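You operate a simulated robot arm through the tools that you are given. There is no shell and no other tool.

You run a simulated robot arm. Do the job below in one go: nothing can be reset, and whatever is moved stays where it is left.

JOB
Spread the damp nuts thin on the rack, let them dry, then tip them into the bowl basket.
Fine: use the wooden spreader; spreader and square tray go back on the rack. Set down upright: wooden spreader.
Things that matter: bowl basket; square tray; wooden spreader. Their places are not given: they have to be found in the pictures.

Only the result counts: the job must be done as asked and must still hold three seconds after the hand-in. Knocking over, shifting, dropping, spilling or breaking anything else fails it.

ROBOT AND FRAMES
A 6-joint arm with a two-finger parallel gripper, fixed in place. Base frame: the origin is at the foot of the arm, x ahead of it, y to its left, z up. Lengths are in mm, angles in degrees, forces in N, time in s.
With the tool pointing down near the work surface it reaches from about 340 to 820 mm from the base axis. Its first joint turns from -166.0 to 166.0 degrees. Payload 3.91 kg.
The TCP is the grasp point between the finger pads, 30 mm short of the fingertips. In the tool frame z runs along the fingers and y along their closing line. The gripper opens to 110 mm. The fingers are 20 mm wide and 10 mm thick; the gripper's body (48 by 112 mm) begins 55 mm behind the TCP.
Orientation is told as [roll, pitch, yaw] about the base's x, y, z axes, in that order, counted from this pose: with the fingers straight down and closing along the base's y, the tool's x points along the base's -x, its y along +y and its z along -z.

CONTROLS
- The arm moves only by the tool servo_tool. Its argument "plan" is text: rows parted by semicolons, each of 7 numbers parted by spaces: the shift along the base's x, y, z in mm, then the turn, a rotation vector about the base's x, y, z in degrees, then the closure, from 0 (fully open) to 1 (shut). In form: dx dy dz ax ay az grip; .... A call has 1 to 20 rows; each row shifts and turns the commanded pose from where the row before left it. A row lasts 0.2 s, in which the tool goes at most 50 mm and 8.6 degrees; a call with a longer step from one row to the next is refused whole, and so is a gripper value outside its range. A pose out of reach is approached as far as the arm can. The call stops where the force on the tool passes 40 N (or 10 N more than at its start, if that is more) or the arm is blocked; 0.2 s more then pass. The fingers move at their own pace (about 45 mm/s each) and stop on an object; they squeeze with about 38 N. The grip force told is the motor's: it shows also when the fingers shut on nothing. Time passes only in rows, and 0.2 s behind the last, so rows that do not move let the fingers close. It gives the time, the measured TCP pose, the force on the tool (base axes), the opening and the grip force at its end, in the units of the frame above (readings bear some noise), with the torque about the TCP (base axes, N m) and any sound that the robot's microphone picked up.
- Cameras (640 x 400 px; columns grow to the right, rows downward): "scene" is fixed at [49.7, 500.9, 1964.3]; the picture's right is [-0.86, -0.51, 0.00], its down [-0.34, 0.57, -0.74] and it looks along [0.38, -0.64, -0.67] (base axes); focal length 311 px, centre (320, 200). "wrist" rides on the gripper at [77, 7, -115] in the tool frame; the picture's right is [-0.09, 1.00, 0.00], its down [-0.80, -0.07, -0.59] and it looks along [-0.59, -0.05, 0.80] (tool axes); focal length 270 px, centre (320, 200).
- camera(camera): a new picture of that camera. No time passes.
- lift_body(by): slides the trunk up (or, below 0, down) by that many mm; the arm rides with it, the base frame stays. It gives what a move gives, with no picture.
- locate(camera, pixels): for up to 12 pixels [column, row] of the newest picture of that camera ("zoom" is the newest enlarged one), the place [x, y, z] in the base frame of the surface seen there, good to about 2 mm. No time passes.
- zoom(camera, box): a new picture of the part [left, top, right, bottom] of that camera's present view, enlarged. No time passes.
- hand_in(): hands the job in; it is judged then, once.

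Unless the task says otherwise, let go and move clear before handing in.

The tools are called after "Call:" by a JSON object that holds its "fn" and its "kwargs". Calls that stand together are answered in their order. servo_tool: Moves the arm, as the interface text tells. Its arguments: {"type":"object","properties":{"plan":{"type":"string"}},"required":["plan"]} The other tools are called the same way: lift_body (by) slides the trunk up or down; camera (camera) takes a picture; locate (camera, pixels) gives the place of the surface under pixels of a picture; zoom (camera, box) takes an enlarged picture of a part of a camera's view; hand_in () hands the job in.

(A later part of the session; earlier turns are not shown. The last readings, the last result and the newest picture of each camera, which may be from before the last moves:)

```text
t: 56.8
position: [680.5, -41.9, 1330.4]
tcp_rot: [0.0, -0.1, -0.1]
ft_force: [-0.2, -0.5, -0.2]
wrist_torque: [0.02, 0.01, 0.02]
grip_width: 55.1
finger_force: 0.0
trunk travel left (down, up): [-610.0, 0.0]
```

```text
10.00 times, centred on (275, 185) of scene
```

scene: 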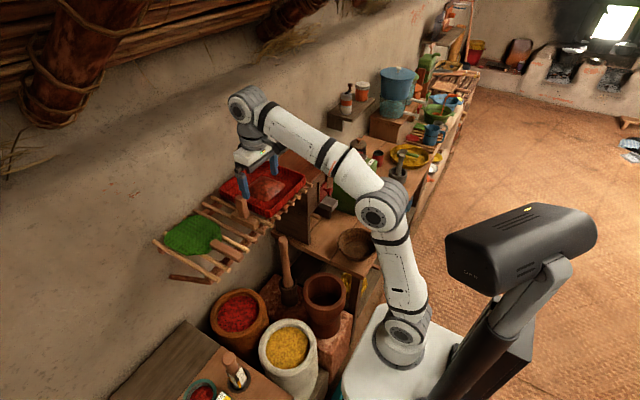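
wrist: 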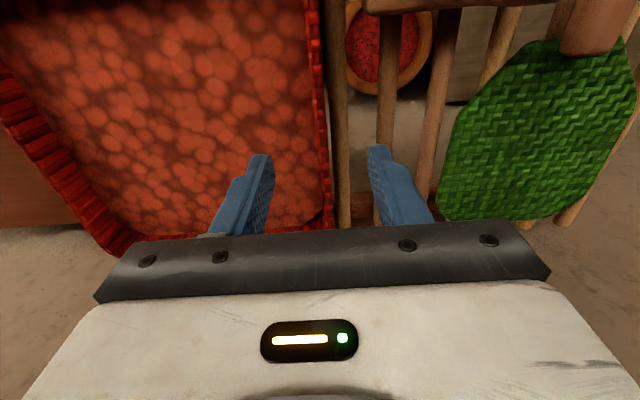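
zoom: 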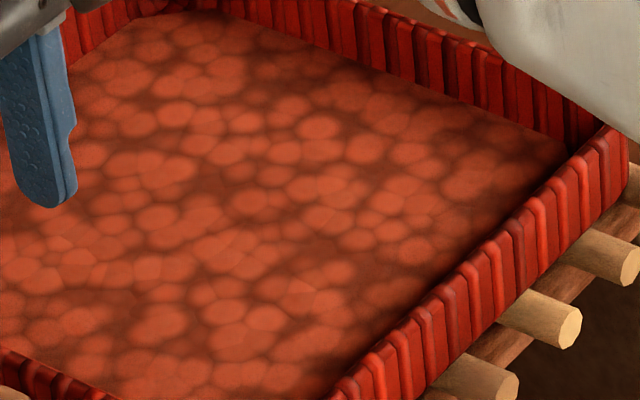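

The picture has not changed since t=36, so the nuts are dry. I'll lower the open fingers over the left wall, stopping with the tips about 3 mm above the nut layer.

Call:
{"fn": "servo_tool", "kwargs": {"plan": "1 0 -25 0 0 0 0.5;1 0 -20 0 0 0 0.5;0 0 -12 0 0 0 0.5;0 0 -6 0 0 0 0.5;0 0 -2 0 0 0 0.5;0 0 0 0 0 0 0.5"}}

Call:
{"fn": "camera", "kwargs": {"camera": "wrist"}}

Call:
{"fn": "zoom", "kwargs": {"camera": "scene", "box": [190, 140, 310, 220]}}

```text
t: 58.2
position: [681.8, -42.3, 1265.3]
tcp_rot: [0.1, 0.0, 0.0]
ft_force: [0.0, 0.5, 1.3]
wrist_torque: [0.0, 0.01, -0.03]
grip_width: 55.0
finger_force: 0.0
trunk travel left (down, up): [-610.0, 0.0]
```

```text
taken
```

wrist: 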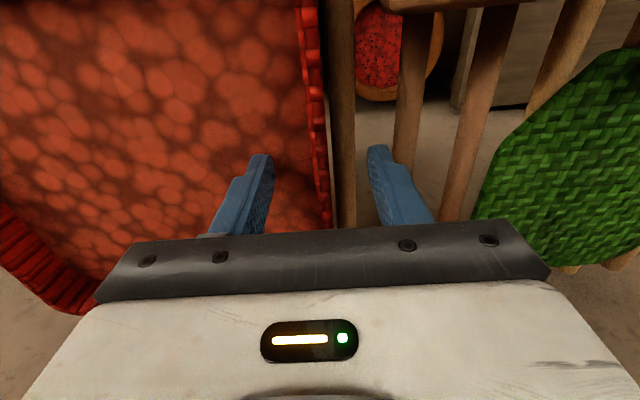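

```text
5.00 times, centred on (250, 180) of scene
```

zoom: 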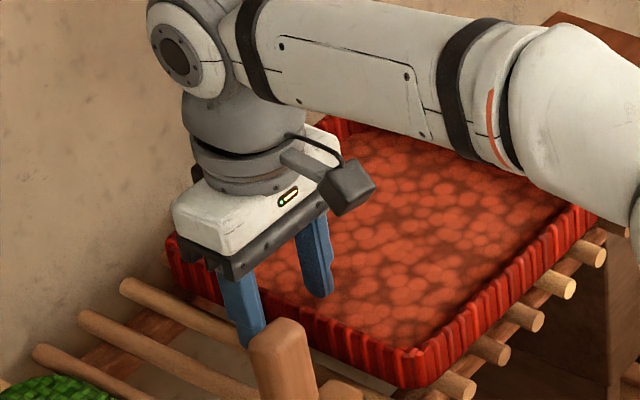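

The fingers straddle the left wall, the inner one over the nuts and the outer one outside, with no contact. I'll drop 2 mm more and close.

Call:
{"fn": "servo_tool", "kwargs": {"plan": "0 0 -2 0 0 0 0.5;0 0 0 0 0 0 0.8;0 0 0 0 0 0 1;0 0 0 0 0 0 1;0 0 0 0 0 0 1;0 0 0 0 0 0 1;0 0 0 0 0 0 1"}}

Call:
{"fn": "zoom", "kwargs": {"camera": "scene", "box": [190, 140, 310, 220]}}

```text
t: 59.8
position: [683.2, -41.7, 1263.9]
tcp_rot: [0.0, 0.1, 0.1]
ft_force: [-0.2, 0.3, -0.2]
wrist_torque: [0.01, 0.0, -0.03]
grip_width: 7.0
finger_force: 38.6
trunk travel left (down, up): [-610.0, 0.0]
```

```text
5.00 times, centred on (250, 180) of scene
```

zoom: 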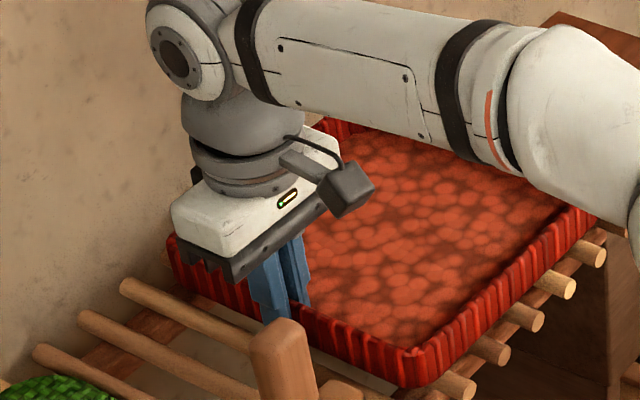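

The wall is gripped at 7 mm width. I'll lift 6 mm slowly and read the force and torque to learn the tray's weight.

Call:
{"fn": "servo_tool", "kwargs": {"plan": "0 0 2 0 0 0 1;0 0 2 0 0 0 1;0 0 2 0 0 0 1;0 0 0 0 0 0 1;0 0 0 0 0 0 1"}}

Call:
{"fn": "zoom", "kwargs": {"camera": "scene", "box": [190, 140, 310, 220]}}

Call:
{"fn": "locate", "kwargs": {"camera": "zoom", "pixels": [[415, 360], [560, 225], [595, 210], [340, 125], [175, 245], [330, 340], [500, 290], [400, 370]]}}

```text
t: 61.0
position: [683.7, -41.8, 1269.2]
tcp_rot: [0.0, 0.0, -0.1]
ft_force: [0.3, 0.0, -0.5]
wrist_torque: [0.2, -0.02, 0.03]
grip_width: 7.4
finger_force: 37.7
trunk travel left (down, up): [-610.0, 0.0]
```

```text
5.00 times, centred on (250, 180) of scene
```

zoom: 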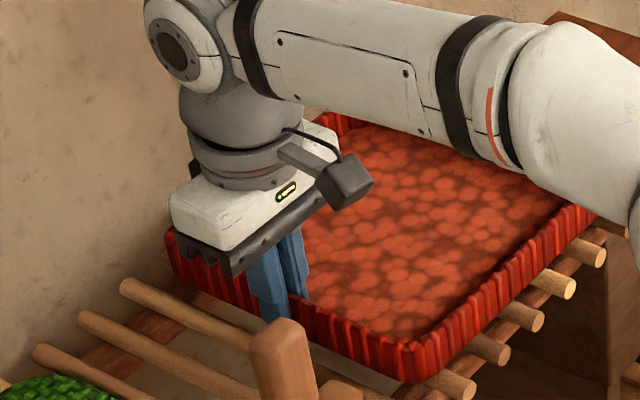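

```text
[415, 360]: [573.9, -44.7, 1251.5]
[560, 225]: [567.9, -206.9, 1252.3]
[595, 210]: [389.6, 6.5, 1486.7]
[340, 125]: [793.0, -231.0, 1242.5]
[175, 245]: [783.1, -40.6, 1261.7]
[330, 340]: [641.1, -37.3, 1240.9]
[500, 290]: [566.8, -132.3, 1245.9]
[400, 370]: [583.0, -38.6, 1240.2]
```

The torque is about 0.2 N·m, so the tray is light at roughly 0.2 kg. I'll lift another 34 mm and check how level it hangs.

Call:
{"fn": "servo_tool", "kwargs": {"plan": "0 0 6 0 0 0 1;0 0 8 0 0 0 1;0 0 10 0 0 0 1;0 0 10 0 0 0 1;0 0 0 0 0 0 1;0 0 0 0 0 0 1"}}

Call:
{"fn": "zoom", "kwargs": {"camera": "scene", "box": [190, 120, 330, 220]}}

Call:
{"fn": "camera", "kwargs": {"camera": "wrist"}}

```text
t: 62.4
position: [683.5, -42.8, 1302.5]
tcp_rot: [0.0, 0.0, -0.1]
ft_force: [0.0, 0.2, -1.7]
wrist_torque: [0.18, 0.02, 0.0]
grip_width: 7.2
finger_force: 38.2
trunk travel left (down, up): [-610.0, 0.0]
```

```text
4.00 times, centred on (260, 170) of scene
```

zoom: 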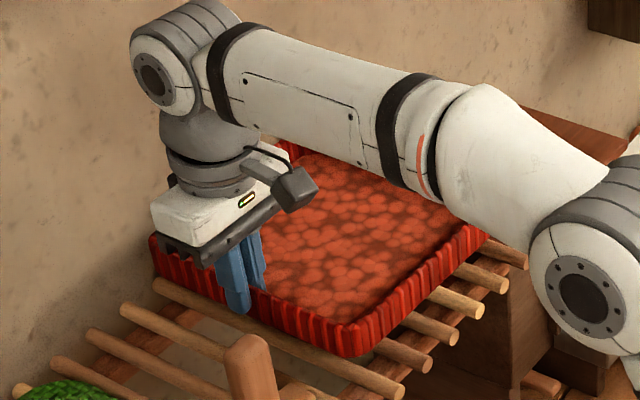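

```text
taken
```

wrist: 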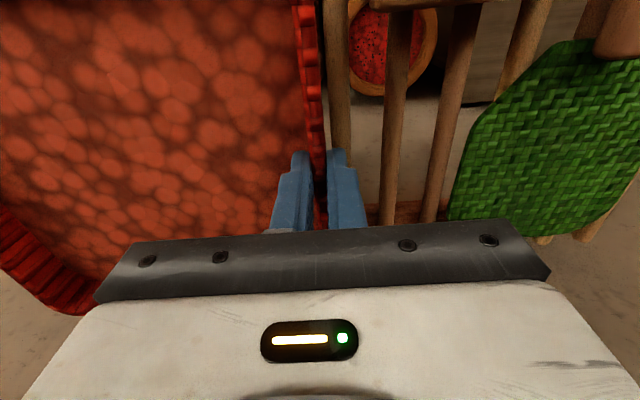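

Call:
{"fn": "locate", "kwargs": {"camera": "zoom", "pixels": [[350, 335], [480, 235], [300, 318], [155, 240], [330, 275], [440, 230], [400, 190], [320, 160], [420, 300], [452, 250], [375, 345], [300, 220]]}}

```text
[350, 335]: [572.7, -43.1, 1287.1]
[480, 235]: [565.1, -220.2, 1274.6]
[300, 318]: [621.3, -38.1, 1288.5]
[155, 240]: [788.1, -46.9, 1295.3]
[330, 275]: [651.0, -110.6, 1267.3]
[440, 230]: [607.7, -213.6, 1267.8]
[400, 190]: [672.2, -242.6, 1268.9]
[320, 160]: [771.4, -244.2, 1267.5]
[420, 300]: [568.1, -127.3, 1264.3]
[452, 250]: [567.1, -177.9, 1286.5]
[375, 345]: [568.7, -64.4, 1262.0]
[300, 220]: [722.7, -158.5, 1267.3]
```

The tray hangs level, with the nut layer at 1267–1269 from edge to edge, and the grip is firm. Before carrying it I'll survey the obstacles around the bowl.

Call:
{"fn": "zoom", "kwargs": {"camera": "scene", "box": [260, 80, 460, 300]}}

Call:
{"fn": "camera", "kwargs": {"camera": "scene"}}

```text
1.82 times, centred on (360, 190) of scene
```

zoom: 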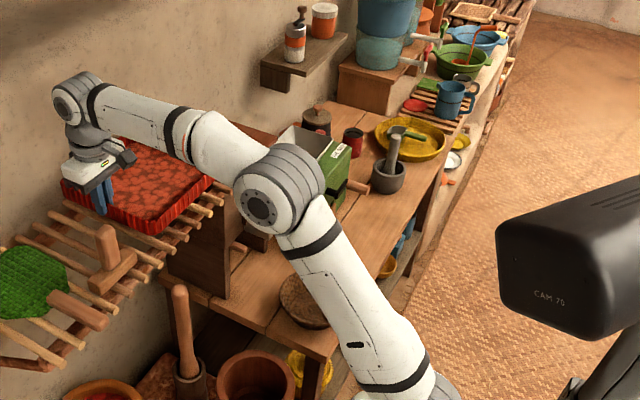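

```text
taken
```

scene: 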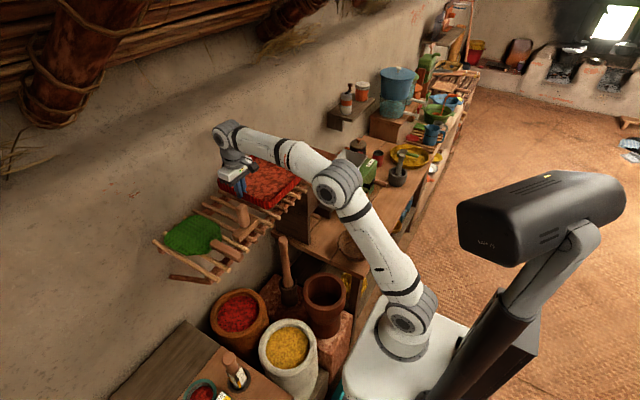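

Call:
{"fn": "locate", "kwargs": {"camera": "scene", "pixels": [[309, 244], [300, 235], [318, 225], [312, 215], [352, 153], [362, 147], [375, 165], [365, 195], [376, 182], [397, 175], [399, 158], [366, 235]]}}

Call:
{"fn": "zoom", "kwargs": {"camera": "scene", "box": [290, 120, 390, 200]}}

```text
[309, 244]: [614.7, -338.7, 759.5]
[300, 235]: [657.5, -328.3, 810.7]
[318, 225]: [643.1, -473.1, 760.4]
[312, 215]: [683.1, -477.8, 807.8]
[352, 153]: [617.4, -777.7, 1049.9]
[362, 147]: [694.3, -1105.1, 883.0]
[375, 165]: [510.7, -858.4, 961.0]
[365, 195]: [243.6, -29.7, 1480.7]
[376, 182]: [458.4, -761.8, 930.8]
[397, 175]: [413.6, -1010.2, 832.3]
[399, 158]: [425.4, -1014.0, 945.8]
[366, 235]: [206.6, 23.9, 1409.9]
```

```text
5.00 times, centred on (340, 160) of scene
```

zoom: 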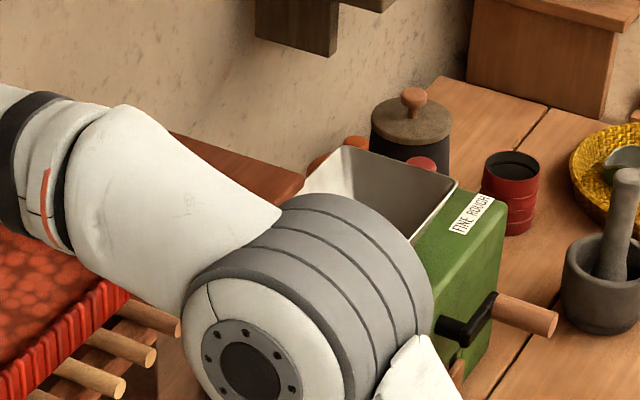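

The cabinet's front corner is at about (615,−339), the grinder is beyond y≈−700, and the area around the bowl is free. I'll check the tall pestle at (283,245), the cabinet top and the arm's shoulder before choosing the path.

Call:
{"fn": "locate", "kwargs": {"camera": "scene", "pixels": [[283, 240], [284, 260], [287, 285], [325, 280], [328, 300], [405, 318], [400, 345], [329, 206], [322, 210], [330, 185], [310, 150], [300, 140]]}}

Call:
{"fn": "zoom", "kwargs": {"camera": "scene", "box": [280, 180, 400, 280]}}

```text
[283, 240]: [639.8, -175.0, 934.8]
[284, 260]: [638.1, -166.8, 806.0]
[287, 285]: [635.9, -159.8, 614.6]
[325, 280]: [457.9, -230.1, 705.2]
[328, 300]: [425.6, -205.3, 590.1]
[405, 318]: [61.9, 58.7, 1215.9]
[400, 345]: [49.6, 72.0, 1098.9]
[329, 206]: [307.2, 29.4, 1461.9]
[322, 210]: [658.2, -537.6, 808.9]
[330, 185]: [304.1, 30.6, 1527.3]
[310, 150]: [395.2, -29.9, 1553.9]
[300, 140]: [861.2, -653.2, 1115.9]
```

```text
4.00 times, centred on (340, 230) of scene
```

zoom: 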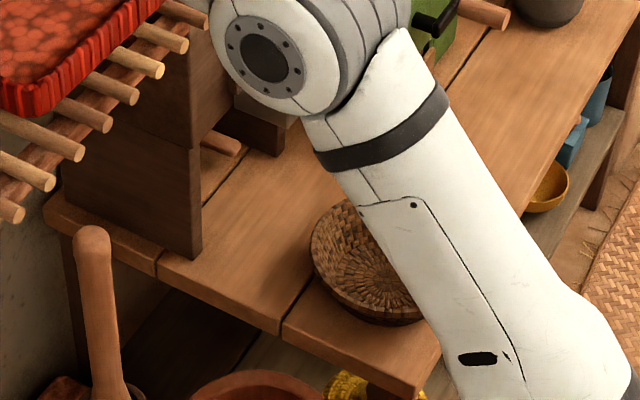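

The shoulder is near z≈1215 and the pestle stands at (640,−170) with its top around z≈950. I need the cabinet top's height before swinging the tray past it, so I'll locate points there.

Call:
{"fn": "zoom", "kwargs": {"camera": "scene", "box": [280, 130, 360, 180]}}

Call:
{"fn": "locate", "kwargs": {"camera": "scene", "pixels": [[322, 152], [326, 157], [318, 149], [314, 147], [330, 160], [331, 158], [313, 213], [305, 205], [345, 165], [362, 160], [354, 205], [340, 230]]}}

```text
8.00 times, centred on (320, 155) of scene
```

zoom: 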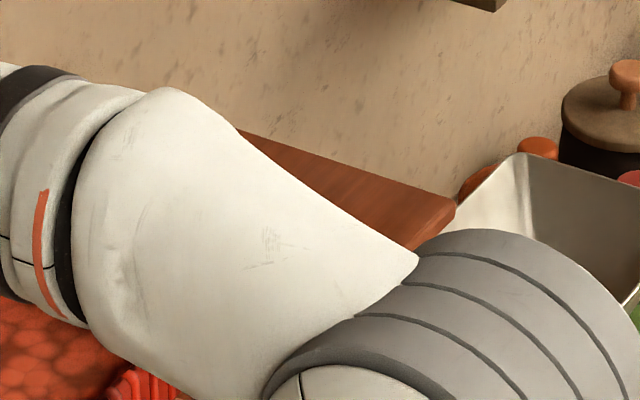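

```text
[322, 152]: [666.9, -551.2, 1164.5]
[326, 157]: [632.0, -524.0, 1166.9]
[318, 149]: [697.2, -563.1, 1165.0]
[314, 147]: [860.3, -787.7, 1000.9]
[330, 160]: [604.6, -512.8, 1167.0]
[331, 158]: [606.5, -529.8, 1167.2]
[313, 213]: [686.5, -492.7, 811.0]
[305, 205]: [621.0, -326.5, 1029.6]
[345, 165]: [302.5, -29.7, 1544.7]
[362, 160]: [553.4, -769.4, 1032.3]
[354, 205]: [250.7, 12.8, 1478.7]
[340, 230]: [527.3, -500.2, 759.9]
```

The cabinet top is at z≈1167 with its front at x≈600, so the tray must pass with its underside above about 1230. I'll pull the tray back off the rack while rising to 1342, then start swinging right with a gradual yaw, keeping it level.

Call:
{"fn": "servo_tool", "kwargs": {"plan": "-10 -5 8 0 0 0 1;-20 -10 10 0 0 0 1;-20 -10 10 0 0 0 1;-20 -10 8 0 0 0 1;-10 -5 4 0 0 0 1;-6 -20 0 0 0 -3 1;-6 -20 0 0 0 -3 1;-6 -20 0 0 0 -3 1;-6 -20 0 0 0 -3 1;-6 -20 0 0 0 -3 1;0 0 0 0 0 0 1"}}

Call:
{"fn": "camera", "kwargs": {"camera": "scene"}}

Call:
{"fn": "camera", "kwargs": {"camera": "wrist"}}

```text
t: 64.8
position: [575.0, -183.4, 1343.1]
tcp_rot: [0.0, -0.1, -15.2]
ft_force: [0.2, -0.3, -1.8]
wrist_torque: [0.15, -0.03, -0.01]
grip_width: 7.1
finger_force: 37.9
trunk travel left (down, up): [-610.0, 0.0]
```

```text
taken
```

scene: 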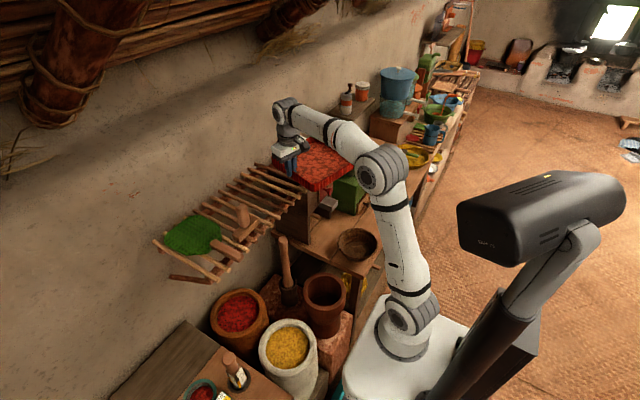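

```text
taken
```

wrist: 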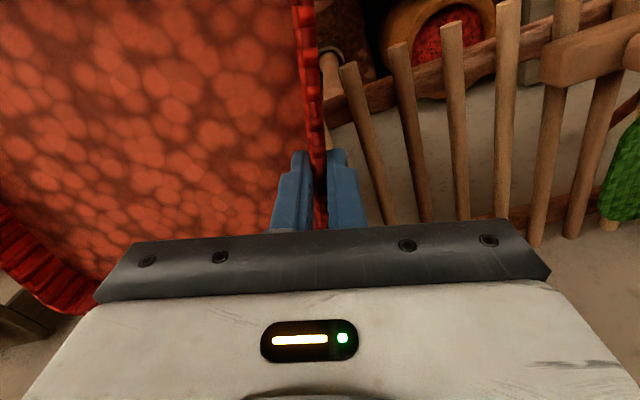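

The tray is clear of the rack and still level at (575,−183,1343). I'll locate the cabinet's drawer box, which is visible now, and continue the swing to (480,−480) with more yaw.

Call:
{"fn": "locate", "kwargs": {"camera": "scene", "pixels": [[327, 203], [322, 208], [334, 208], [329, 213], [325, 190], [357, 244], [341, 236], [375, 240], [350, 258], [290, 215], [300, 200], [345, 200]]}}

Call:
{"fn": "servo_tool", "kwargs": {"plan": "-7 -22 0 0 0 -3.5 1;-7 -22 0 0 0 -3.5 1;-7 -22 0 0 0 -3.5 1;-7 -22 0 0 0 -3.5 1;-7 -22 0 0 0 -3.5 1;-7 -22 0 0 0 -3.5 1;-7 -22 0 0 0 -3.5 1;-7 -22 0 0 0 -3.5 1;-7 -22 0 0 0 -3.5 1;-7 -22 0 0 0 -3.5 1;-7 -22 0 0 0 -3.5 1;-7 -22 0 0 0 -3.5 1;-7 -22 0 0 0 -3.5 1;0 0 0 0 0 0 1"}}

Call:
{"fn": "camera", "kwargs": {"camera": "scene"}}

```text
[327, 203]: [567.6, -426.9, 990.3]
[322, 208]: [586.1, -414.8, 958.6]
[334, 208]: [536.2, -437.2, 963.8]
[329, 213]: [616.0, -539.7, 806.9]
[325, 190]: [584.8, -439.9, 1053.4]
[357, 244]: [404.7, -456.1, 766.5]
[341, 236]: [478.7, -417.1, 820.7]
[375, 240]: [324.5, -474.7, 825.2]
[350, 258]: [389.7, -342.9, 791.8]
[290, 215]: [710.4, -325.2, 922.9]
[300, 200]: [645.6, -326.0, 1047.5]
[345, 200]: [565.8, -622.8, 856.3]
```

```text
t: 67.8
position: [484.1, -469.6, 1343.0]
tcp_rot: [0.1, 0.0, -60.6]
ft_force: [-0.5, 0.3, -1.4]
wrist_torque: [0.07, -0.19, 0.0]
grip_width: 7.2
finger_force: 37.6
trunk travel left (down, up): [-610.0, 0.0]
```

```text
taken
```

scene: 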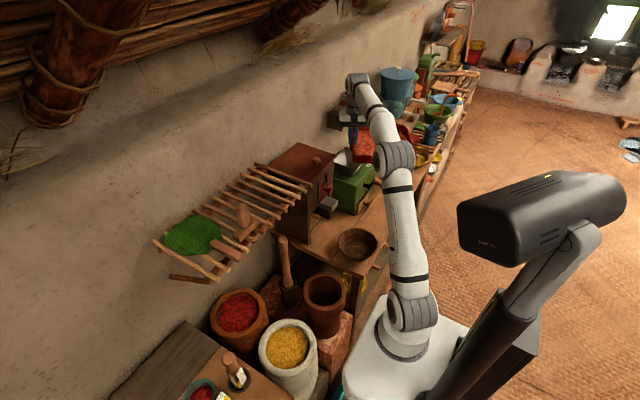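

The drawer box sticks out to about (520–600, −415…−470) with its top near z≈990, so the tray must come in from the −y side. I'll yaw the tray to −135° at this height so that corner B, opposite the grip, faces the bowl.

Call:
{"fn": "servo_tool", "kwargs": {"plan": "-3.5 -5 0 0 0 -7.4 1;-3.5 -5 0 0 0 -7.4 1;-3.5 -5 0 0 0 -7.4 1;-3.5 -5 0 0 0 -7.4 1;-3.5 -5 0 0 0 -7.4 1;-3.5 -5 0 0 0 -7.4 1;-3.5 -5 0 0 0 -7.4 1;-3.5 -5 0 0 0 -7.4 1;-3.5 -5 0 0 0 -7.4 1;-3.5 -5 0 0 0 -7.4 1;0 0 0 0 0 0 1"}}

Call:
{"fn": "camera", "kwargs": {"camera": "scene"}}

Call:
{"fn": "camera", "kwargs": {"camera": "wrist"}}

```text
t: 70.2
position: [448.4, -518.2, 1341.7]
tcp_rot: [0.1, 0.0, -134.5]
ft_force: [0.9, 0.0, -1.8]
wrist_torque: [-0.1, -0.12, 0.02]
grip_width: 7.3
finger_force: 38.3
trunk travel left (down, up): [-610.0, 0.0]
```

```text
taken
```

scene: 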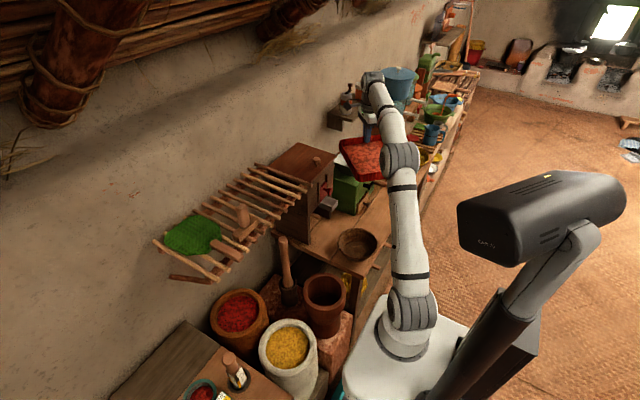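

```text
taken
```

wrist: 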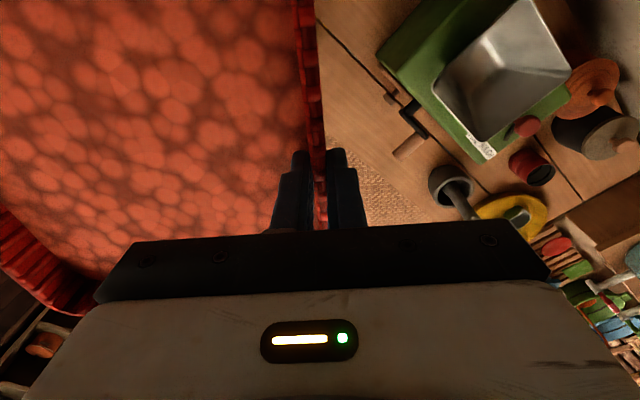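

The tray is yawed to −134.5° and still level. I'll zoom in on it, the box and the bowl to measure precise positions.

Call:
{"fn": "zoom", "kwargs": {"camera": "scene", "box": [300, 120, 420, 200]}}

Call:
{"fn": "zoom", "kwargs": {"camera": "scene", "box": [290, 180, 390, 270]}}

```text
5.00 times, centred on (360, 160) of scene
```

zoom: 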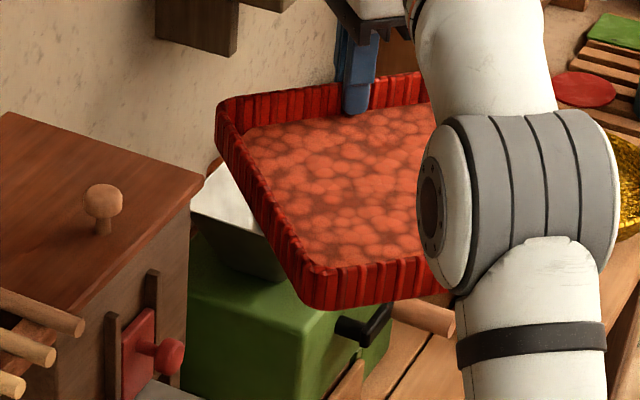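

```text
4.44 times, centred on (340, 225) of scene
```

zoom: 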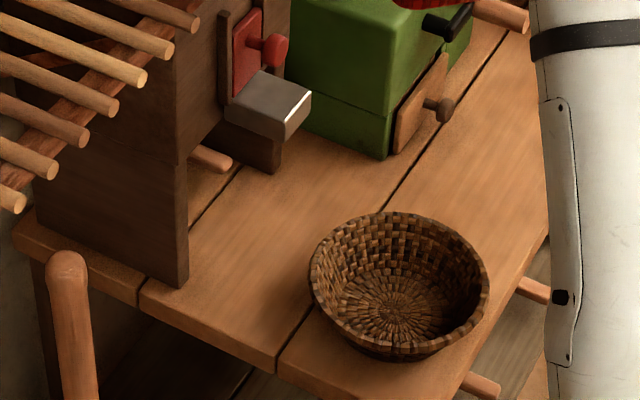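

Call:
{"fn": "locate", "kwargs": {"camera": "zoom", "pixels": [[228, 103], [262, 75], [308, 95], [285, 130], [280, 45], [255, 95], [312, 275], [395, 213], [487, 285], [400, 345], [390, 305], [440, 110]]}}

Call:
{"fn": "locate", "kwargs": {"camera": "scene", "pixels": [[343, 140], [360, 180], [359, 177], [377, 178], [350, 165], [365, 140], [370, 160], [380, 170], [317, 160], [330, 192], [380, 183], [374, 187]]}}

```text
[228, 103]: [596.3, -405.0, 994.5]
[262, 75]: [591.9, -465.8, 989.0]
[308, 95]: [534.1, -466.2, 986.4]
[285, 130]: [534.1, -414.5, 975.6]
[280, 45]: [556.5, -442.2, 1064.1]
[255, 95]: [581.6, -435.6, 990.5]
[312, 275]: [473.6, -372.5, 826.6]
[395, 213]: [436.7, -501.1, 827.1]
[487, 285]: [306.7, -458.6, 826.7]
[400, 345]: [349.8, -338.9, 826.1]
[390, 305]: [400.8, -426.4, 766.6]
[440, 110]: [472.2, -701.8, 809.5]
```

```text
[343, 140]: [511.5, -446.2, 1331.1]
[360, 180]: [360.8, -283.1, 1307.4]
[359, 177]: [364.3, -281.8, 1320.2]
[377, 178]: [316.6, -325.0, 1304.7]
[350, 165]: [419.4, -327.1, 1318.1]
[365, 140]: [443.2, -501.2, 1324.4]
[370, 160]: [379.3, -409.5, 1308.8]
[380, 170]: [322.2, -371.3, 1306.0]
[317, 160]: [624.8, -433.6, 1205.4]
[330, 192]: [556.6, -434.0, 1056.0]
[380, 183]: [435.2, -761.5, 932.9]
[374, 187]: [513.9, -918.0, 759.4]
```

The box spans x 533–596 and y −405…−467 with its top at 990. The bowl centre is confirmed at (391,−418) with rim z=827, and corner B sits at about (368,−282), as I predicted. I'll lower the trunk by 160 mm now, since nothing is under the tray there.

Call:
{"fn": "lift_body", "kwargs": {"by": -80}}

Call:
{"fn": "lift_body", "kwargs": {"by": -80}}

Call:
{"fn": "camera", "kwargs": {"camera": "scene"}}

```text
t: 71.4
position: [448.9, -518.8, 1261.7]
tcp_rot: [0.0, 0.0, -134.5]
ft_force: [0.2, -0.1, -1.8]
wrist_torque: [-0.12, -0.13, 0.0]
grip_width: 7.2
finger_force: 38.1
trunk travel left (down, up): [-530.0, 80.0]
```

```text
t: 72.5
position: [448.5, -519.8, 1183.2]
tcp_rot: [0.0, 0.0, -134.6]
ft_force: [-0.2, -0.5, -2.2]
wrist_torque: [-0.12, -0.13, 0.0]
grip_width: 7.4
finger_force: 38.0
trunk travel left (down, up): [-450.0, 160.0]
```

```text
taken
```

scene: 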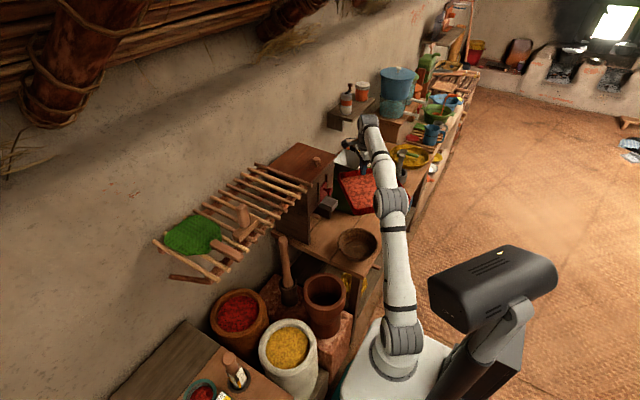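

The tray is at z≈1183, still level and steady. I'll move toward −y and down to the start of the tip at about (452,−612,1000), tilting the first 24° with corner B already inside the bowl's circle.

Call:
{"fn": "servo_tool", "kwargs": {"plan": "1 -10 -12 0 0 0 1;1 -20 -25 0 0 0 1;1 -20 -28 0 0 0 1;1 -20 -30 0 0 0 1;0 -20 -30 0 0 0 1;0 0 0 0 0 0 1"}}

Call:
{"fn": "camera", "kwargs": {"camera": "scene"}}

Call:
{"fn": "zoom", "kwargs": {"camera": "scene", "box": [290, 120, 450, 270]}}

```text
t: 73.9
position: [455.2, -607.8, 1054.3]
tcp_rot: [0.0, 0.0, -134.5]
ft_force: [-0.6, -0.2, -0.8]
wrist_torque: [-0.13, -0.1, -0.02]
grip_width: 7.5
finger_force: 37.8
trunk travel left (down, up): [-450.0, 160.0]
```

```text
taken
```

scene: 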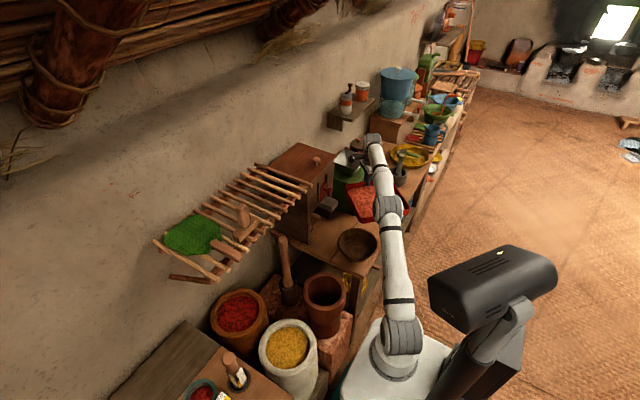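

```text
2.67 times, centred on (370, 195) of scene
```

zoom: 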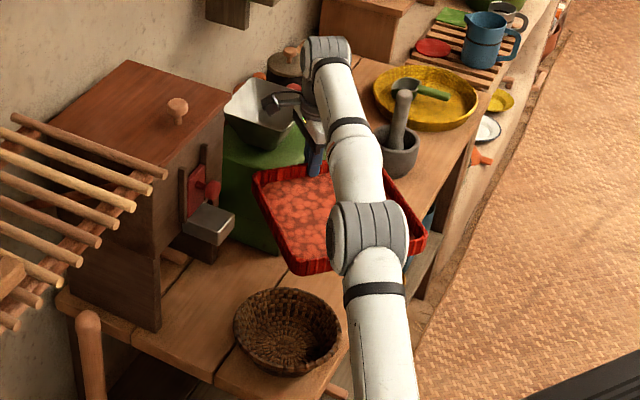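

The tray is level at (455,−608,1054), past the box and above the bowl. I'll start the tilt in 8° steps to 24° while coming down.

Call:
{"fn": "servo_tool", "kwargs": {"plan": "-1 -1 -18 -8 0 0 1;-1 -1 -18 -8 0 0 1;-1 -1 -18 -8 0 0 1;0 0 0 0 0 0 1"}}

Call:
{"fn": "zoom", "kwargs": {"camera": "scene", "box": [290, 120, 450, 270]}}

Call:
{"fn": "camera", "kwargs": {"camera": "wrist"}}

```text
t: 74.9
position: [448.8, -610.9, 1002.2]
tcp_rot: [17.4, -16.9, -137.1]
ft_force: [0.3, -1.5, -1.2]
wrist_torque: [-0.1, -0.1, 0.0]
grip_width: 7.7
finger_force: 37.7
trunk travel left (down, up): [-450.0, 160.0]
```

```text
2.67 times, centred on (370, 195) of scene
```

zoom: 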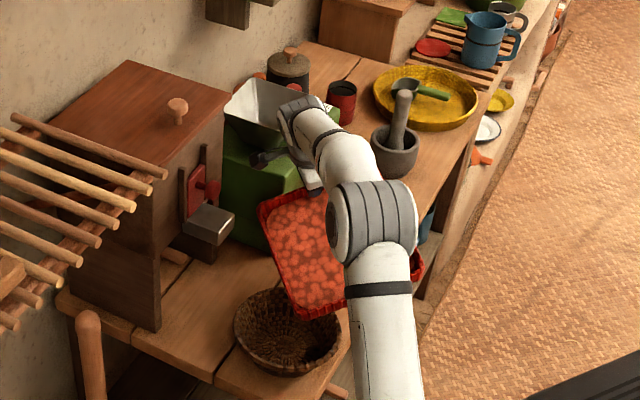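

```text
taken
```

wrist: 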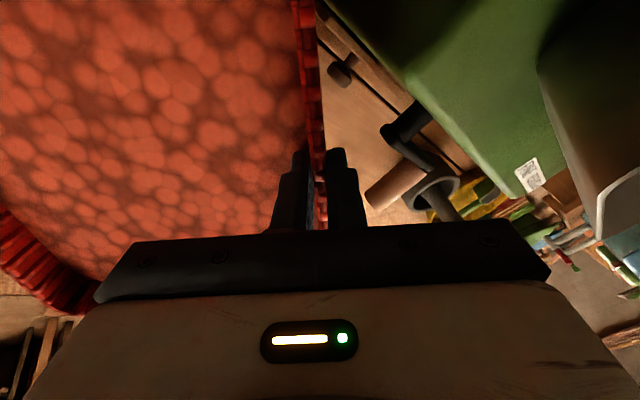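

The tray is tilted 24° with its low corner above the bowl at zoom pixel (325,312). I'll locate that corner and check the clearances.

Call:
{"fn": "zoom", "kwargs": {"camera": "scene", "box": [320, 170, 400, 270]}}

```text
4.00 times, centred on (360, 220) of scene
```

zoom: 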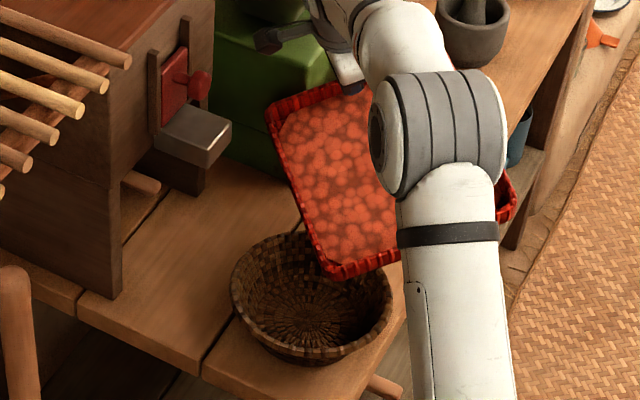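

Call:
{"fn": "locate", "kwargs": {"camera": "zoom", "pixels": [[330, 268], [340, 276], [323, 262], [275, 108], [300, 195], [360, 270], [345, 255], [300, 120], [515, 200], [345, 200]]}}

```text
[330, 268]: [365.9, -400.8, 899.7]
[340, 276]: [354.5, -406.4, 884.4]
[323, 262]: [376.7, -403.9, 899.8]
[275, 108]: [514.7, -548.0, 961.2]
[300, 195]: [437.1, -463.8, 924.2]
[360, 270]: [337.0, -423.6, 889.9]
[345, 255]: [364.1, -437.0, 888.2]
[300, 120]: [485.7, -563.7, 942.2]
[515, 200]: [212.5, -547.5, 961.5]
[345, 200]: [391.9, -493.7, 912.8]
```

Corner B is at (366,−401,900), which matches my model to within 6 mm. I'll go on to 40° in 4° steps, keeping the corner low over the bowl at about (374,−432,885).

Call:
{"fn": "servo_tool", "kwargs": {"plan": "2 -12.6 1 -4 0 0 1;0 1.8 14 -4 0 0 1;0 2.7 13.5 -4 0 0 1;0 10.6 12.7 -4 0 0 1;0 0 0 0 0 0 1"}}

Call:
{"fn": "zoom", "kwargs": {"camera": "scene", "box": [320, 170, 400, 270]}}

Call:
{"fn": "camera", "kwargs": {"camera": "wrist"}}

```text
t: 76.1
position: [450.2, -608.5, 1043.5]
tcp_rot: [30.5, -27.3, -142.1]
ft_force: [-0.5, -0.7, -0.9]
wrist_torque: [-0.05, -0.1, -0.01]
grip_width: 7.3
finger_force: 37.6
trunk travel left (down, up): [-450.0, 160.0]
```

```text
4.00 times, centred on (360, 220) of scene
```

zoom: 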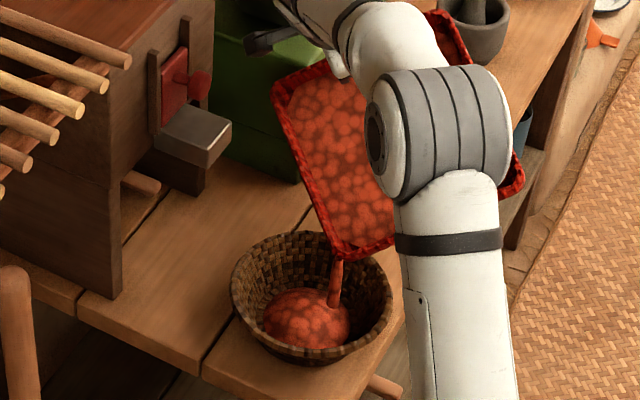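

```text
taken
```

wrist: 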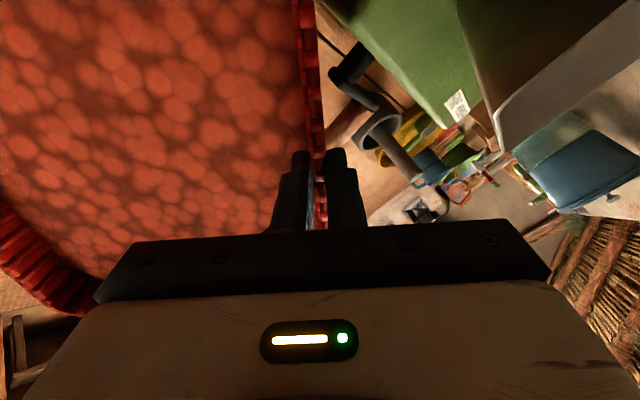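

The nuts are already pouring: a stream at zoom (337,285) falls from the corner into the bowl, where a heap is forming. I'll hold still and let it flow.

Call:
{"fn": "servo_tool", "kwargs": {"plan": "0 0 0 0 0 0 1;0 0 0 0 0 0 1;0 0 0 0 0 0 1;0 0 0 0 0 0 1;0 0 0 0 0 0 1"}}

Call:
{"fn": "zoom", "kwargs": {"camera": "scene", "box": [320, 170, 400, 270]}}

```text
t: 77.3
position: [450.1, -609.2, 1044.2]
tcp_rot: [30.5, -27.3, -142.1]
ft_force: [-0.4, -0.6, -1.6]
wrist_torque: [-0.06, -0.1, 0.01]
grip_width: 7.2
finger_force: 38.7
trunk travel left (down, up): [-450.0, 160.0]
```

```text
4.00 times, centred on (360, 220) of scene
```

zoom: 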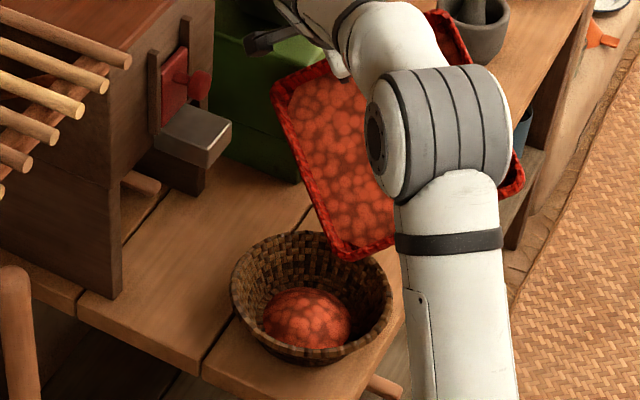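

The flow paused at 40° with part of the nuts in the bowl. I'll tilt on to 56° with the corner held over the bowl.

Call:
{"fn": "servo_tool", "kwargs": {"plan": "0 11.5 11.9 -4 0 0 1;0 12.3 11.1 -4 0 0 1;0 0 0 0 0 0 1;0 13 10.2 -4 0 0 1;0 13.7 9.3 -4 0 0 1;0 0 0 0 0 0 1;0 0 0 0 0 0 1"}}

Call:
{"fn": "zoom", "kwargs": {"camera": "scene", "box": [320, 170, 400, 270]}}

Call:
{"fn": "locate", "kwargs": {"camera": "zoom", "pixels": [[310, 320], [345, 255], [270, 100], [240, 260], [335, 245]]}}

```text
t: 78.9
position: [452.0, -559.0, 1085.3]
tcp_rot: [46.1, -36.3, -150.4]
ft_force: [-0.3, 0.6, -1.2]
wrist_torque: [-0.04, -0.12, 0.03]
grip_width: 7.4
finger_force: 38.2
trunk travel left (down, up): [-450.0, 160.0]
```

```text
4.00 times, centred on (360, 220) of scene
```

zoom: 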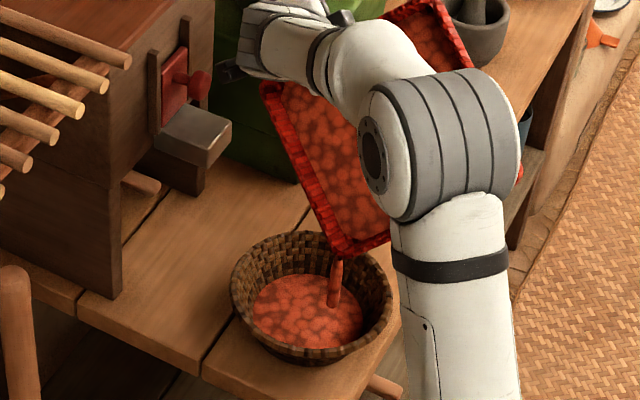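

```text
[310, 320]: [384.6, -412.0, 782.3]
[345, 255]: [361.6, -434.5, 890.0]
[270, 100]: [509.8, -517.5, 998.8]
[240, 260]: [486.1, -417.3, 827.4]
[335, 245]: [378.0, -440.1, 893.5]
```

The bowl is filling and the corner is at about (368,−435,890) over it, with the stream landing inside. I'll continue to 72°.

Call:
{"fn": "servo_tool", "kwargs": {"plan": "0 14.3 8.2 -4 0 0 1;0 14.9 7.3 -4 0 0 1;0 0 0 0 0 0 1;0 15.3 6.2 -4 0 0 1;0 15.8 5.2 -4 0 0 1;0 0 0 0 0 0 1;0 0 0 0 0 0 1"}}

Call:
{"fn": "zoom", "kwargs": {"camera": "scene", "box": [320, 170, 400, 270]}}

Call:
{"fn": "camera", "kwargs": {"camera": "wrist"}}

```text
t: 80.5
position: [450.5, -499.1, 1113.4]
tcp_rot: [65.1, -42.7, -162.7]
ft_force: [0.7, -0.5, -2.8]
wrist_torque: [0.01, -0.12, 0.03]
grip_width: 7.2
finger_force: 38.5
trunk travel left (down, up): [-450.0, 160.0]
```

```text
4.00 times, centred on (360, 220) of scene
```

zoom: 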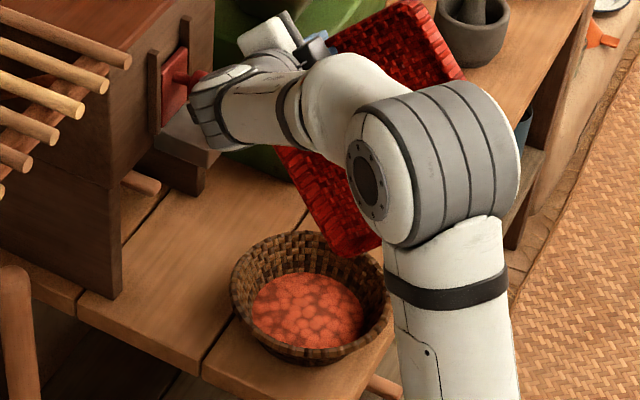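

```text
taken
```

wrist: 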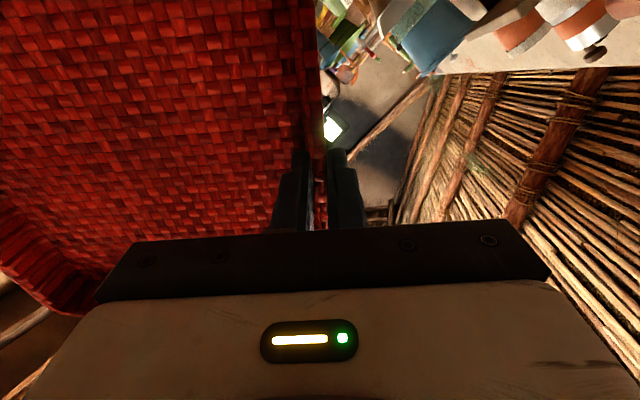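

The wrist view shows the tray completely empty, and the bowl holds all the nuts at zoom (308,310) with none on the table. I'll wait a moment, then tilt back along the same path, rising a little.

Call:
{"fn": "servo_tool", "kwargs": {"plan": "0 0 0 0 0 0 1;0 0 0 0 0 0 1;0 0 0 0 0 0 1;0 -15 5 4 0 0 1;0 -31 0 8 0 0 1;0 -29 -4 8 0 0 1;0 -26 -5 8 0 0 1;0 -22 -5 8 0 0 1;0 -12 0 8 0 0 1;0 0 5 8 0 0 1;0 5 10 8 0 0 1;0 5 15 8 0 0 1;0 0 0 4 0 0 1;0 0 0 0 0 0 1"}}

Call:
{"fn": "zoom", "kwargs": {"camera": "scene", "box": [290, 120, 450, 270]}}

Call:
{"fn": "camera", "kwargs": {"camera": "wrist"}}

```text
t: 83.5
position: [437.7, -602.6, 1123.8]
tcp_rot: [0.0, 0.0, -134.4]
ft_force: [-0.6, 0.5, -1.6]
wrist_torque: [-0.13, -0.1, 0.01]
grip_width: 7.4
finger_force: 37.7
out of reach, approached as far as the arm can: row 12, 13
trunk travel left (down, up): [-450.0, 160.0]
```

```text
2.67 times, centred on (370, 195) of scene
```

zoom: 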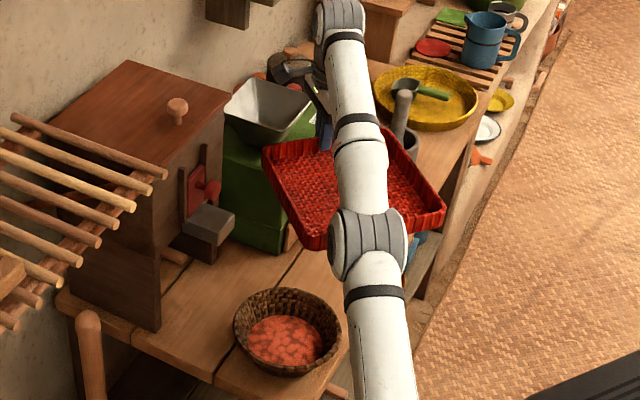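

```text
taken
```

wrist: 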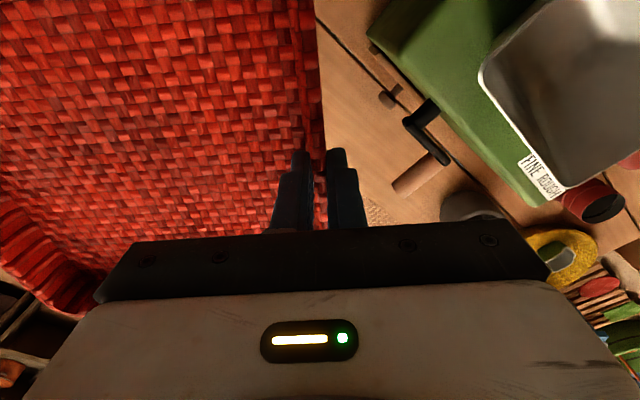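

The tray is level again and empty, and the nuts sit in the bowl. I'll pull back toward the robot and raise the trunk to carry the tray home.

Call:
{"fn": "servo_tool", "kwargs": {"plan": "2 10 4 0 0 0 1;3 20 8 0 0 0 1;3 20 8 0 0 0 1;2 20 8 0 0 0 1;0 12 8 0 0 0 1;0 0 0 0 0 0 1"}}

Call:
{"fn": "lift_body", "kwargs": {"by": 80}}

Call:
{"fn": "lift_body", "kwargs": {"by": 80}}

Call:
{"fn": "zoom", "kwargs": {"camera": "scene", "box": [290, 110, 450, 270]}}

```text
t: 84.9
position: [446.9, -518.6, 1159.4]
tcp_rot: [0.0, 0.0, -134.5]
ft_force: [-0.1, -0.7, -1.4]
wrist_torque: [-0.14, -0.17, 0.0]
grip_width: 7.4
finger_force: 37.8
trunk travel left (down, up): [-450.0, 160.0]
```

```text
t: 86.1
position: [446.8, -520.5, 1238.6]
tcp_rot: [0.0, 0.0, -134.5]
ft_force: [-0.1, 0.6, -1.7]
wrist_torque: [-0.12, -0.14, 0.02]
grip_width: 7.4
finger_force: 38.0
trunk travel left (down, up): [-530.0, 80.0]
```

```text
t: 87.3
position: [447.4, -521.9, 1320.4]
tcp_rot: [0.1, 0.1, -134.6]
ft_force: [0.0, -0.5, -2.0]
wrist_torque: [-0.12, -0.14, 0.01]
grip_width: 7.2
finger_force: 37.9
trunk travel left (down, up): [-610.0, 0.0]
```

```text
2.50 times, centred on (370, 190) of scene
```

zoom: 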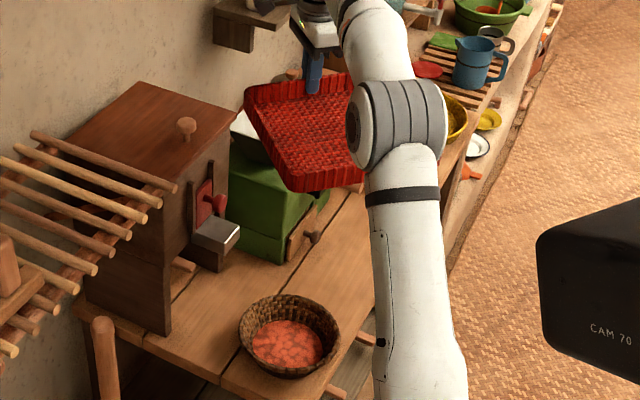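

The trunk is fully up and the tray is at z≈1320. I'll reverse the yaw toward −60° while rising to 1343.

Call:
{"fn": "servo_tool", "kwargs": {"plan": "3.6 5.2 2.3 0 0 7.4 1;3.6 5.2 2.3 0 0 7.4 1;3.6 5.2 2.3 0 0 7.4 1;3.6 5.2 2.3 0 0 7.4 1;3.6 5.2 2.3 0 0 7.4 1;3.6 5.2 2.3 0 0 7.4 1;3.6 5.2 2.3 0 0 7.4 1;3.6 5.2 2.3 0 0 7.4 1;3.6 5.2 2.3 0 0 7.4 1;3.6 5.2 2.3 0 0 7.4 1;0 0 0 0 0 0 1"}}

Call:
{"fn": "servo_tool", "kwargs": {"plan": "7 22 0 0 0 3.5 1;7 22 0 0 0 3.5 1;7 22 0 0 0 3.5 1;7 22 0 0 0 3.5 1;7 22 0 0 0 3.5 1;7 22 0 0 0 3.5 1;7 22 0 0 0 3.5 1;7 22 0 0 0 3.5 1;7 22 0 0 0 3.5 1;7 22 0 0 0 3.5 1;7 22 0 0 0 3.5 1;7 22 0 0 0 3.5 1;7 22 0 0 0 3.5 1;0 0 0 0 0 0 1"}}

Call:
{"fn": "camera", "kwargs": {"camera": "scene"}}

```text
t: 89.7
position: [482.4, -468.9, 1343.3]
tcp_rot: [0.0, 0.0, -60.5]
ft_force: [-0.5, -0.7, -1.8]
wrist_torque: [0.13, -0.15, 0.03]
grip_width: 7.2
finger_force: 38.8
trunk travel left (down, up): [-610.0, 0.0]
```

```text
t: 92.7
position: [576.2, -183.2, 1342.5]
tcp_rot: [0.0, 0.1, -15.0]
ft_force: [0.0, 0.6, -1.7]
wrist_torque: [0.17, -0.04, -0.01]
grip_width: 7.4
finger_force: 38.2
trunk travel left (down, up): [-610.0, 0.0]
```

```text
taken
```

scene: 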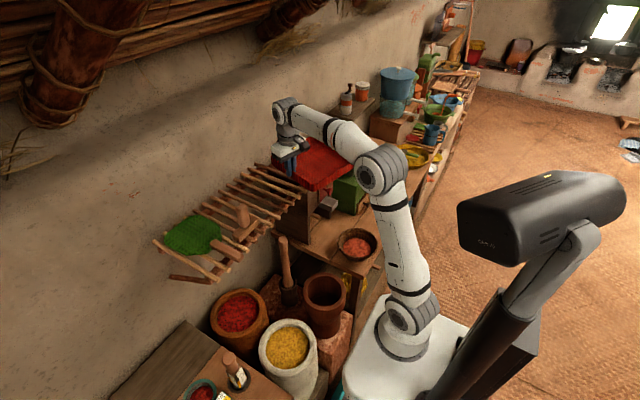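

The way home is clear. I'll finish the swing to yaw 0 and move back over the tray's old spot at (683,−42), about 38 mm above the pegs.

Call:
{"fn": "servo_tool", "kwargs": {"plan": "6 20 0 0 0 3 1;6 20 0 0 0 3 1;6 20 0 0 0 3 1;6 20 0 0 0 3 1;6 20 0 0 0 3 1;10 5 -4 0 0 0 1;20 10 -8 0 0 0 1;20 10 -10 0 0 0 1;20 10 -10 0 0 0 1;9 6 -8 0 0 0 1;0 0 0 0 0 0 1"}}

Call:
{"fn": "camera", "kwargs": {"camera": "wrist"}}

Call:
{"fn": "zoom", "kwargs": {"camera": "scene", "box": [180, 120, 340, 230]}}

```text
t: 95.1
position: [683.1, -40.3, 1304.1]
tcp_rot: [0.0, 0.0, -0.2]
ft_force: [0.5, 0.2, -1.5]
wrist_torque: [0.16, 0.04, -0.01]
grip_width: 7.2
finger_force: 38.2
trunk travel left (down, up): [-610.0, 0.0]
```

```text
taken
```

wrist: 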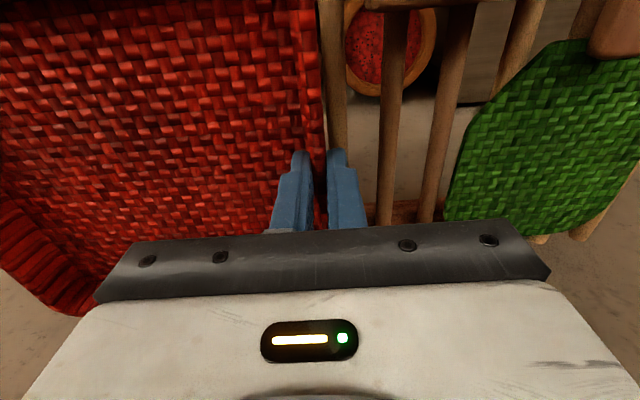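

```text
3.64 times, centred on (260, 175) of scene
```

zoom: 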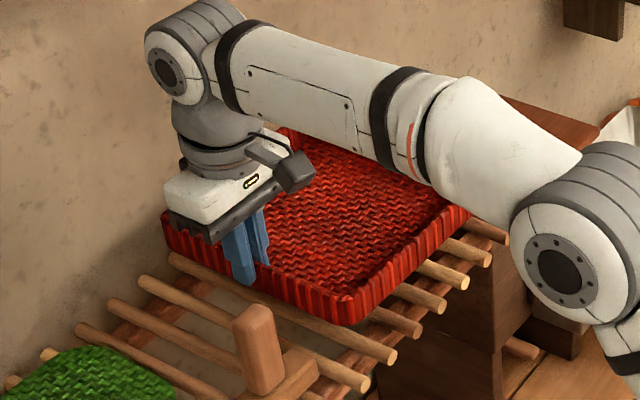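

The tray is aligned over its old place. I'll lower it to just above the pegs.

Call:
{"fn": "servo_tool", "kwargs": {"plan": "0 -1.5 -12 0 0 0 1;0 0 -12 0 0 0 1;0 0 -7 0 0 0 1;0 0 -4 0 0 0 1;0 0 0 0 0 0 1"}}

```text
t: 96.3
position: [681.7, -43.8, 1267.3]
tcp_rot: [-0.1, 0.0, 0.0]
ft_force: [1.0, -0.4, -1.7]
wrist_torque: [0.17, 0.0, 0.01]
grip_width: 7.2
finger_force: 38.1
trunk travel left (down, up): [-610.0, 0.0]
```

The tray is still hanging freely, with torque 0.17 and force −1.7 N. I'll go down a millimetre at a time until the pegs take the load.

Call:
{"fn": "servo_tool", "kwargs": {"plan": "0 0 -1 0 0 0 1;0 0 -1 0 0 0 1;0 0 -1 0 0 0 1;0 0 0 0 0 0 1"}}

```text
t: 97.3
position: [682.8, -42.4, 1264.3]
tcp_rot: [0.1, 0.0, 0.0]
ft_force: [2.7, 0.6, 7.1]
wrist_torque: [0.03, 0.87, -0.01]
grip_width: 7.1
finger_force: 37.7
trunk travel left (down, up): [-610.0, 0.0]
```

The pegs now push up with 7 N, and the torque says the contact is at the front edge, so the tray is pitched slightly. I'll check how level the rim is before letting go.

Call:
{"fn": "zoom", "kwargs": {"camera": "scene", "box": [200, 140, 320, 220]}}

Call:
{"fn": "locate", "kwargs": {"camera": "zoom", "pixels": [[372, 365], [125, 235], [330, 320], [500, 300], [450, 330], [250, 215], [350, 240], [450, 250], [300, 150], [400, 200], [370, 310], [200, 220]]}}

```text
5.00 times, centred on (260, 180) of scene
```

zoom: 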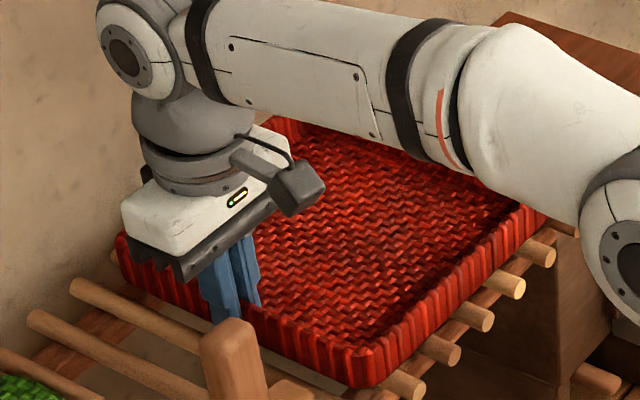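

```text
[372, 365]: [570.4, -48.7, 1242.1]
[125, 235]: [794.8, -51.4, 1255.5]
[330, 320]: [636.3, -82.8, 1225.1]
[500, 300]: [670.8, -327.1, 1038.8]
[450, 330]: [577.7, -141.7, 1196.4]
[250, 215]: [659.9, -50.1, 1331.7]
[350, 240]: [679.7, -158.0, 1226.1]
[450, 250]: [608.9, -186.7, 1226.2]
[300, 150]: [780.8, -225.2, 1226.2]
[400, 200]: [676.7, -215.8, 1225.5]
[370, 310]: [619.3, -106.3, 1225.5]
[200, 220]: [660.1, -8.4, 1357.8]
```

The floor reads 1225–1226 everywhere, the same as originally, so the tray is lying level on the pegs. I'll ease the load and open the fingers slowly.

Call:
{"fn": "servo_tool", "kwargs": {"plan": "0 0 0.4 0 0 0 1;0 0 0 0 0 0 0.9;0 0 0 0 0 0 0.85;0 0 0 0 0 0 0.75;0 0 0 0 0 0 0.65;0 0 0 0 0 0 0.6;0 0 0 0 0 0 0.6"}}

Call:
{"fn": "zoom", "kwargs": {"camera": "scene", "box": [200, 140, 320, 220]}}

Call:
{"fn": "camera", "kwargs": {"camera": "wrist"}}

```text
t: 98.9
position: [682.4, -43.5, 1264.0]
tcp_rot: [0.0, 0.0, 0.1]
ft_force: [-0.1, -0.4, 0.1]
wrist_torque: [0.0, -0.02, -0.02]
grip_width: 44.1
finger_force: 0.1
trunk travel left (down, up): [-610.0, 0.0]
```

```text
5.00 times, centred on (260, 180) of scene
```

zoom: 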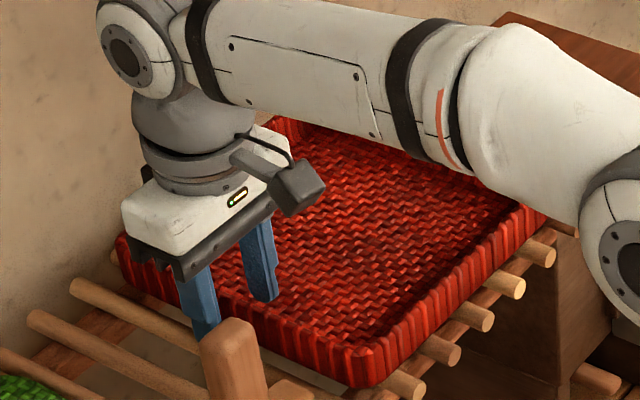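

```text
taken
```

wrist: 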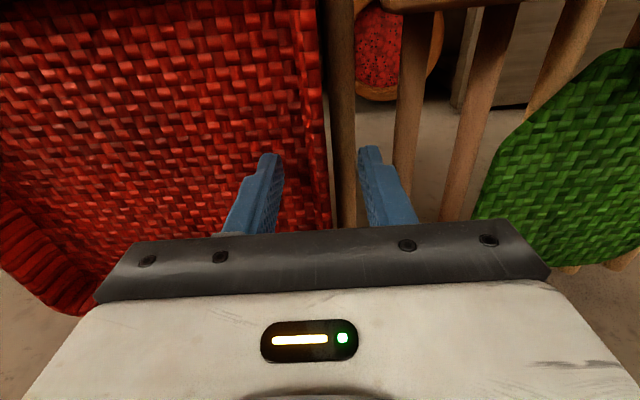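

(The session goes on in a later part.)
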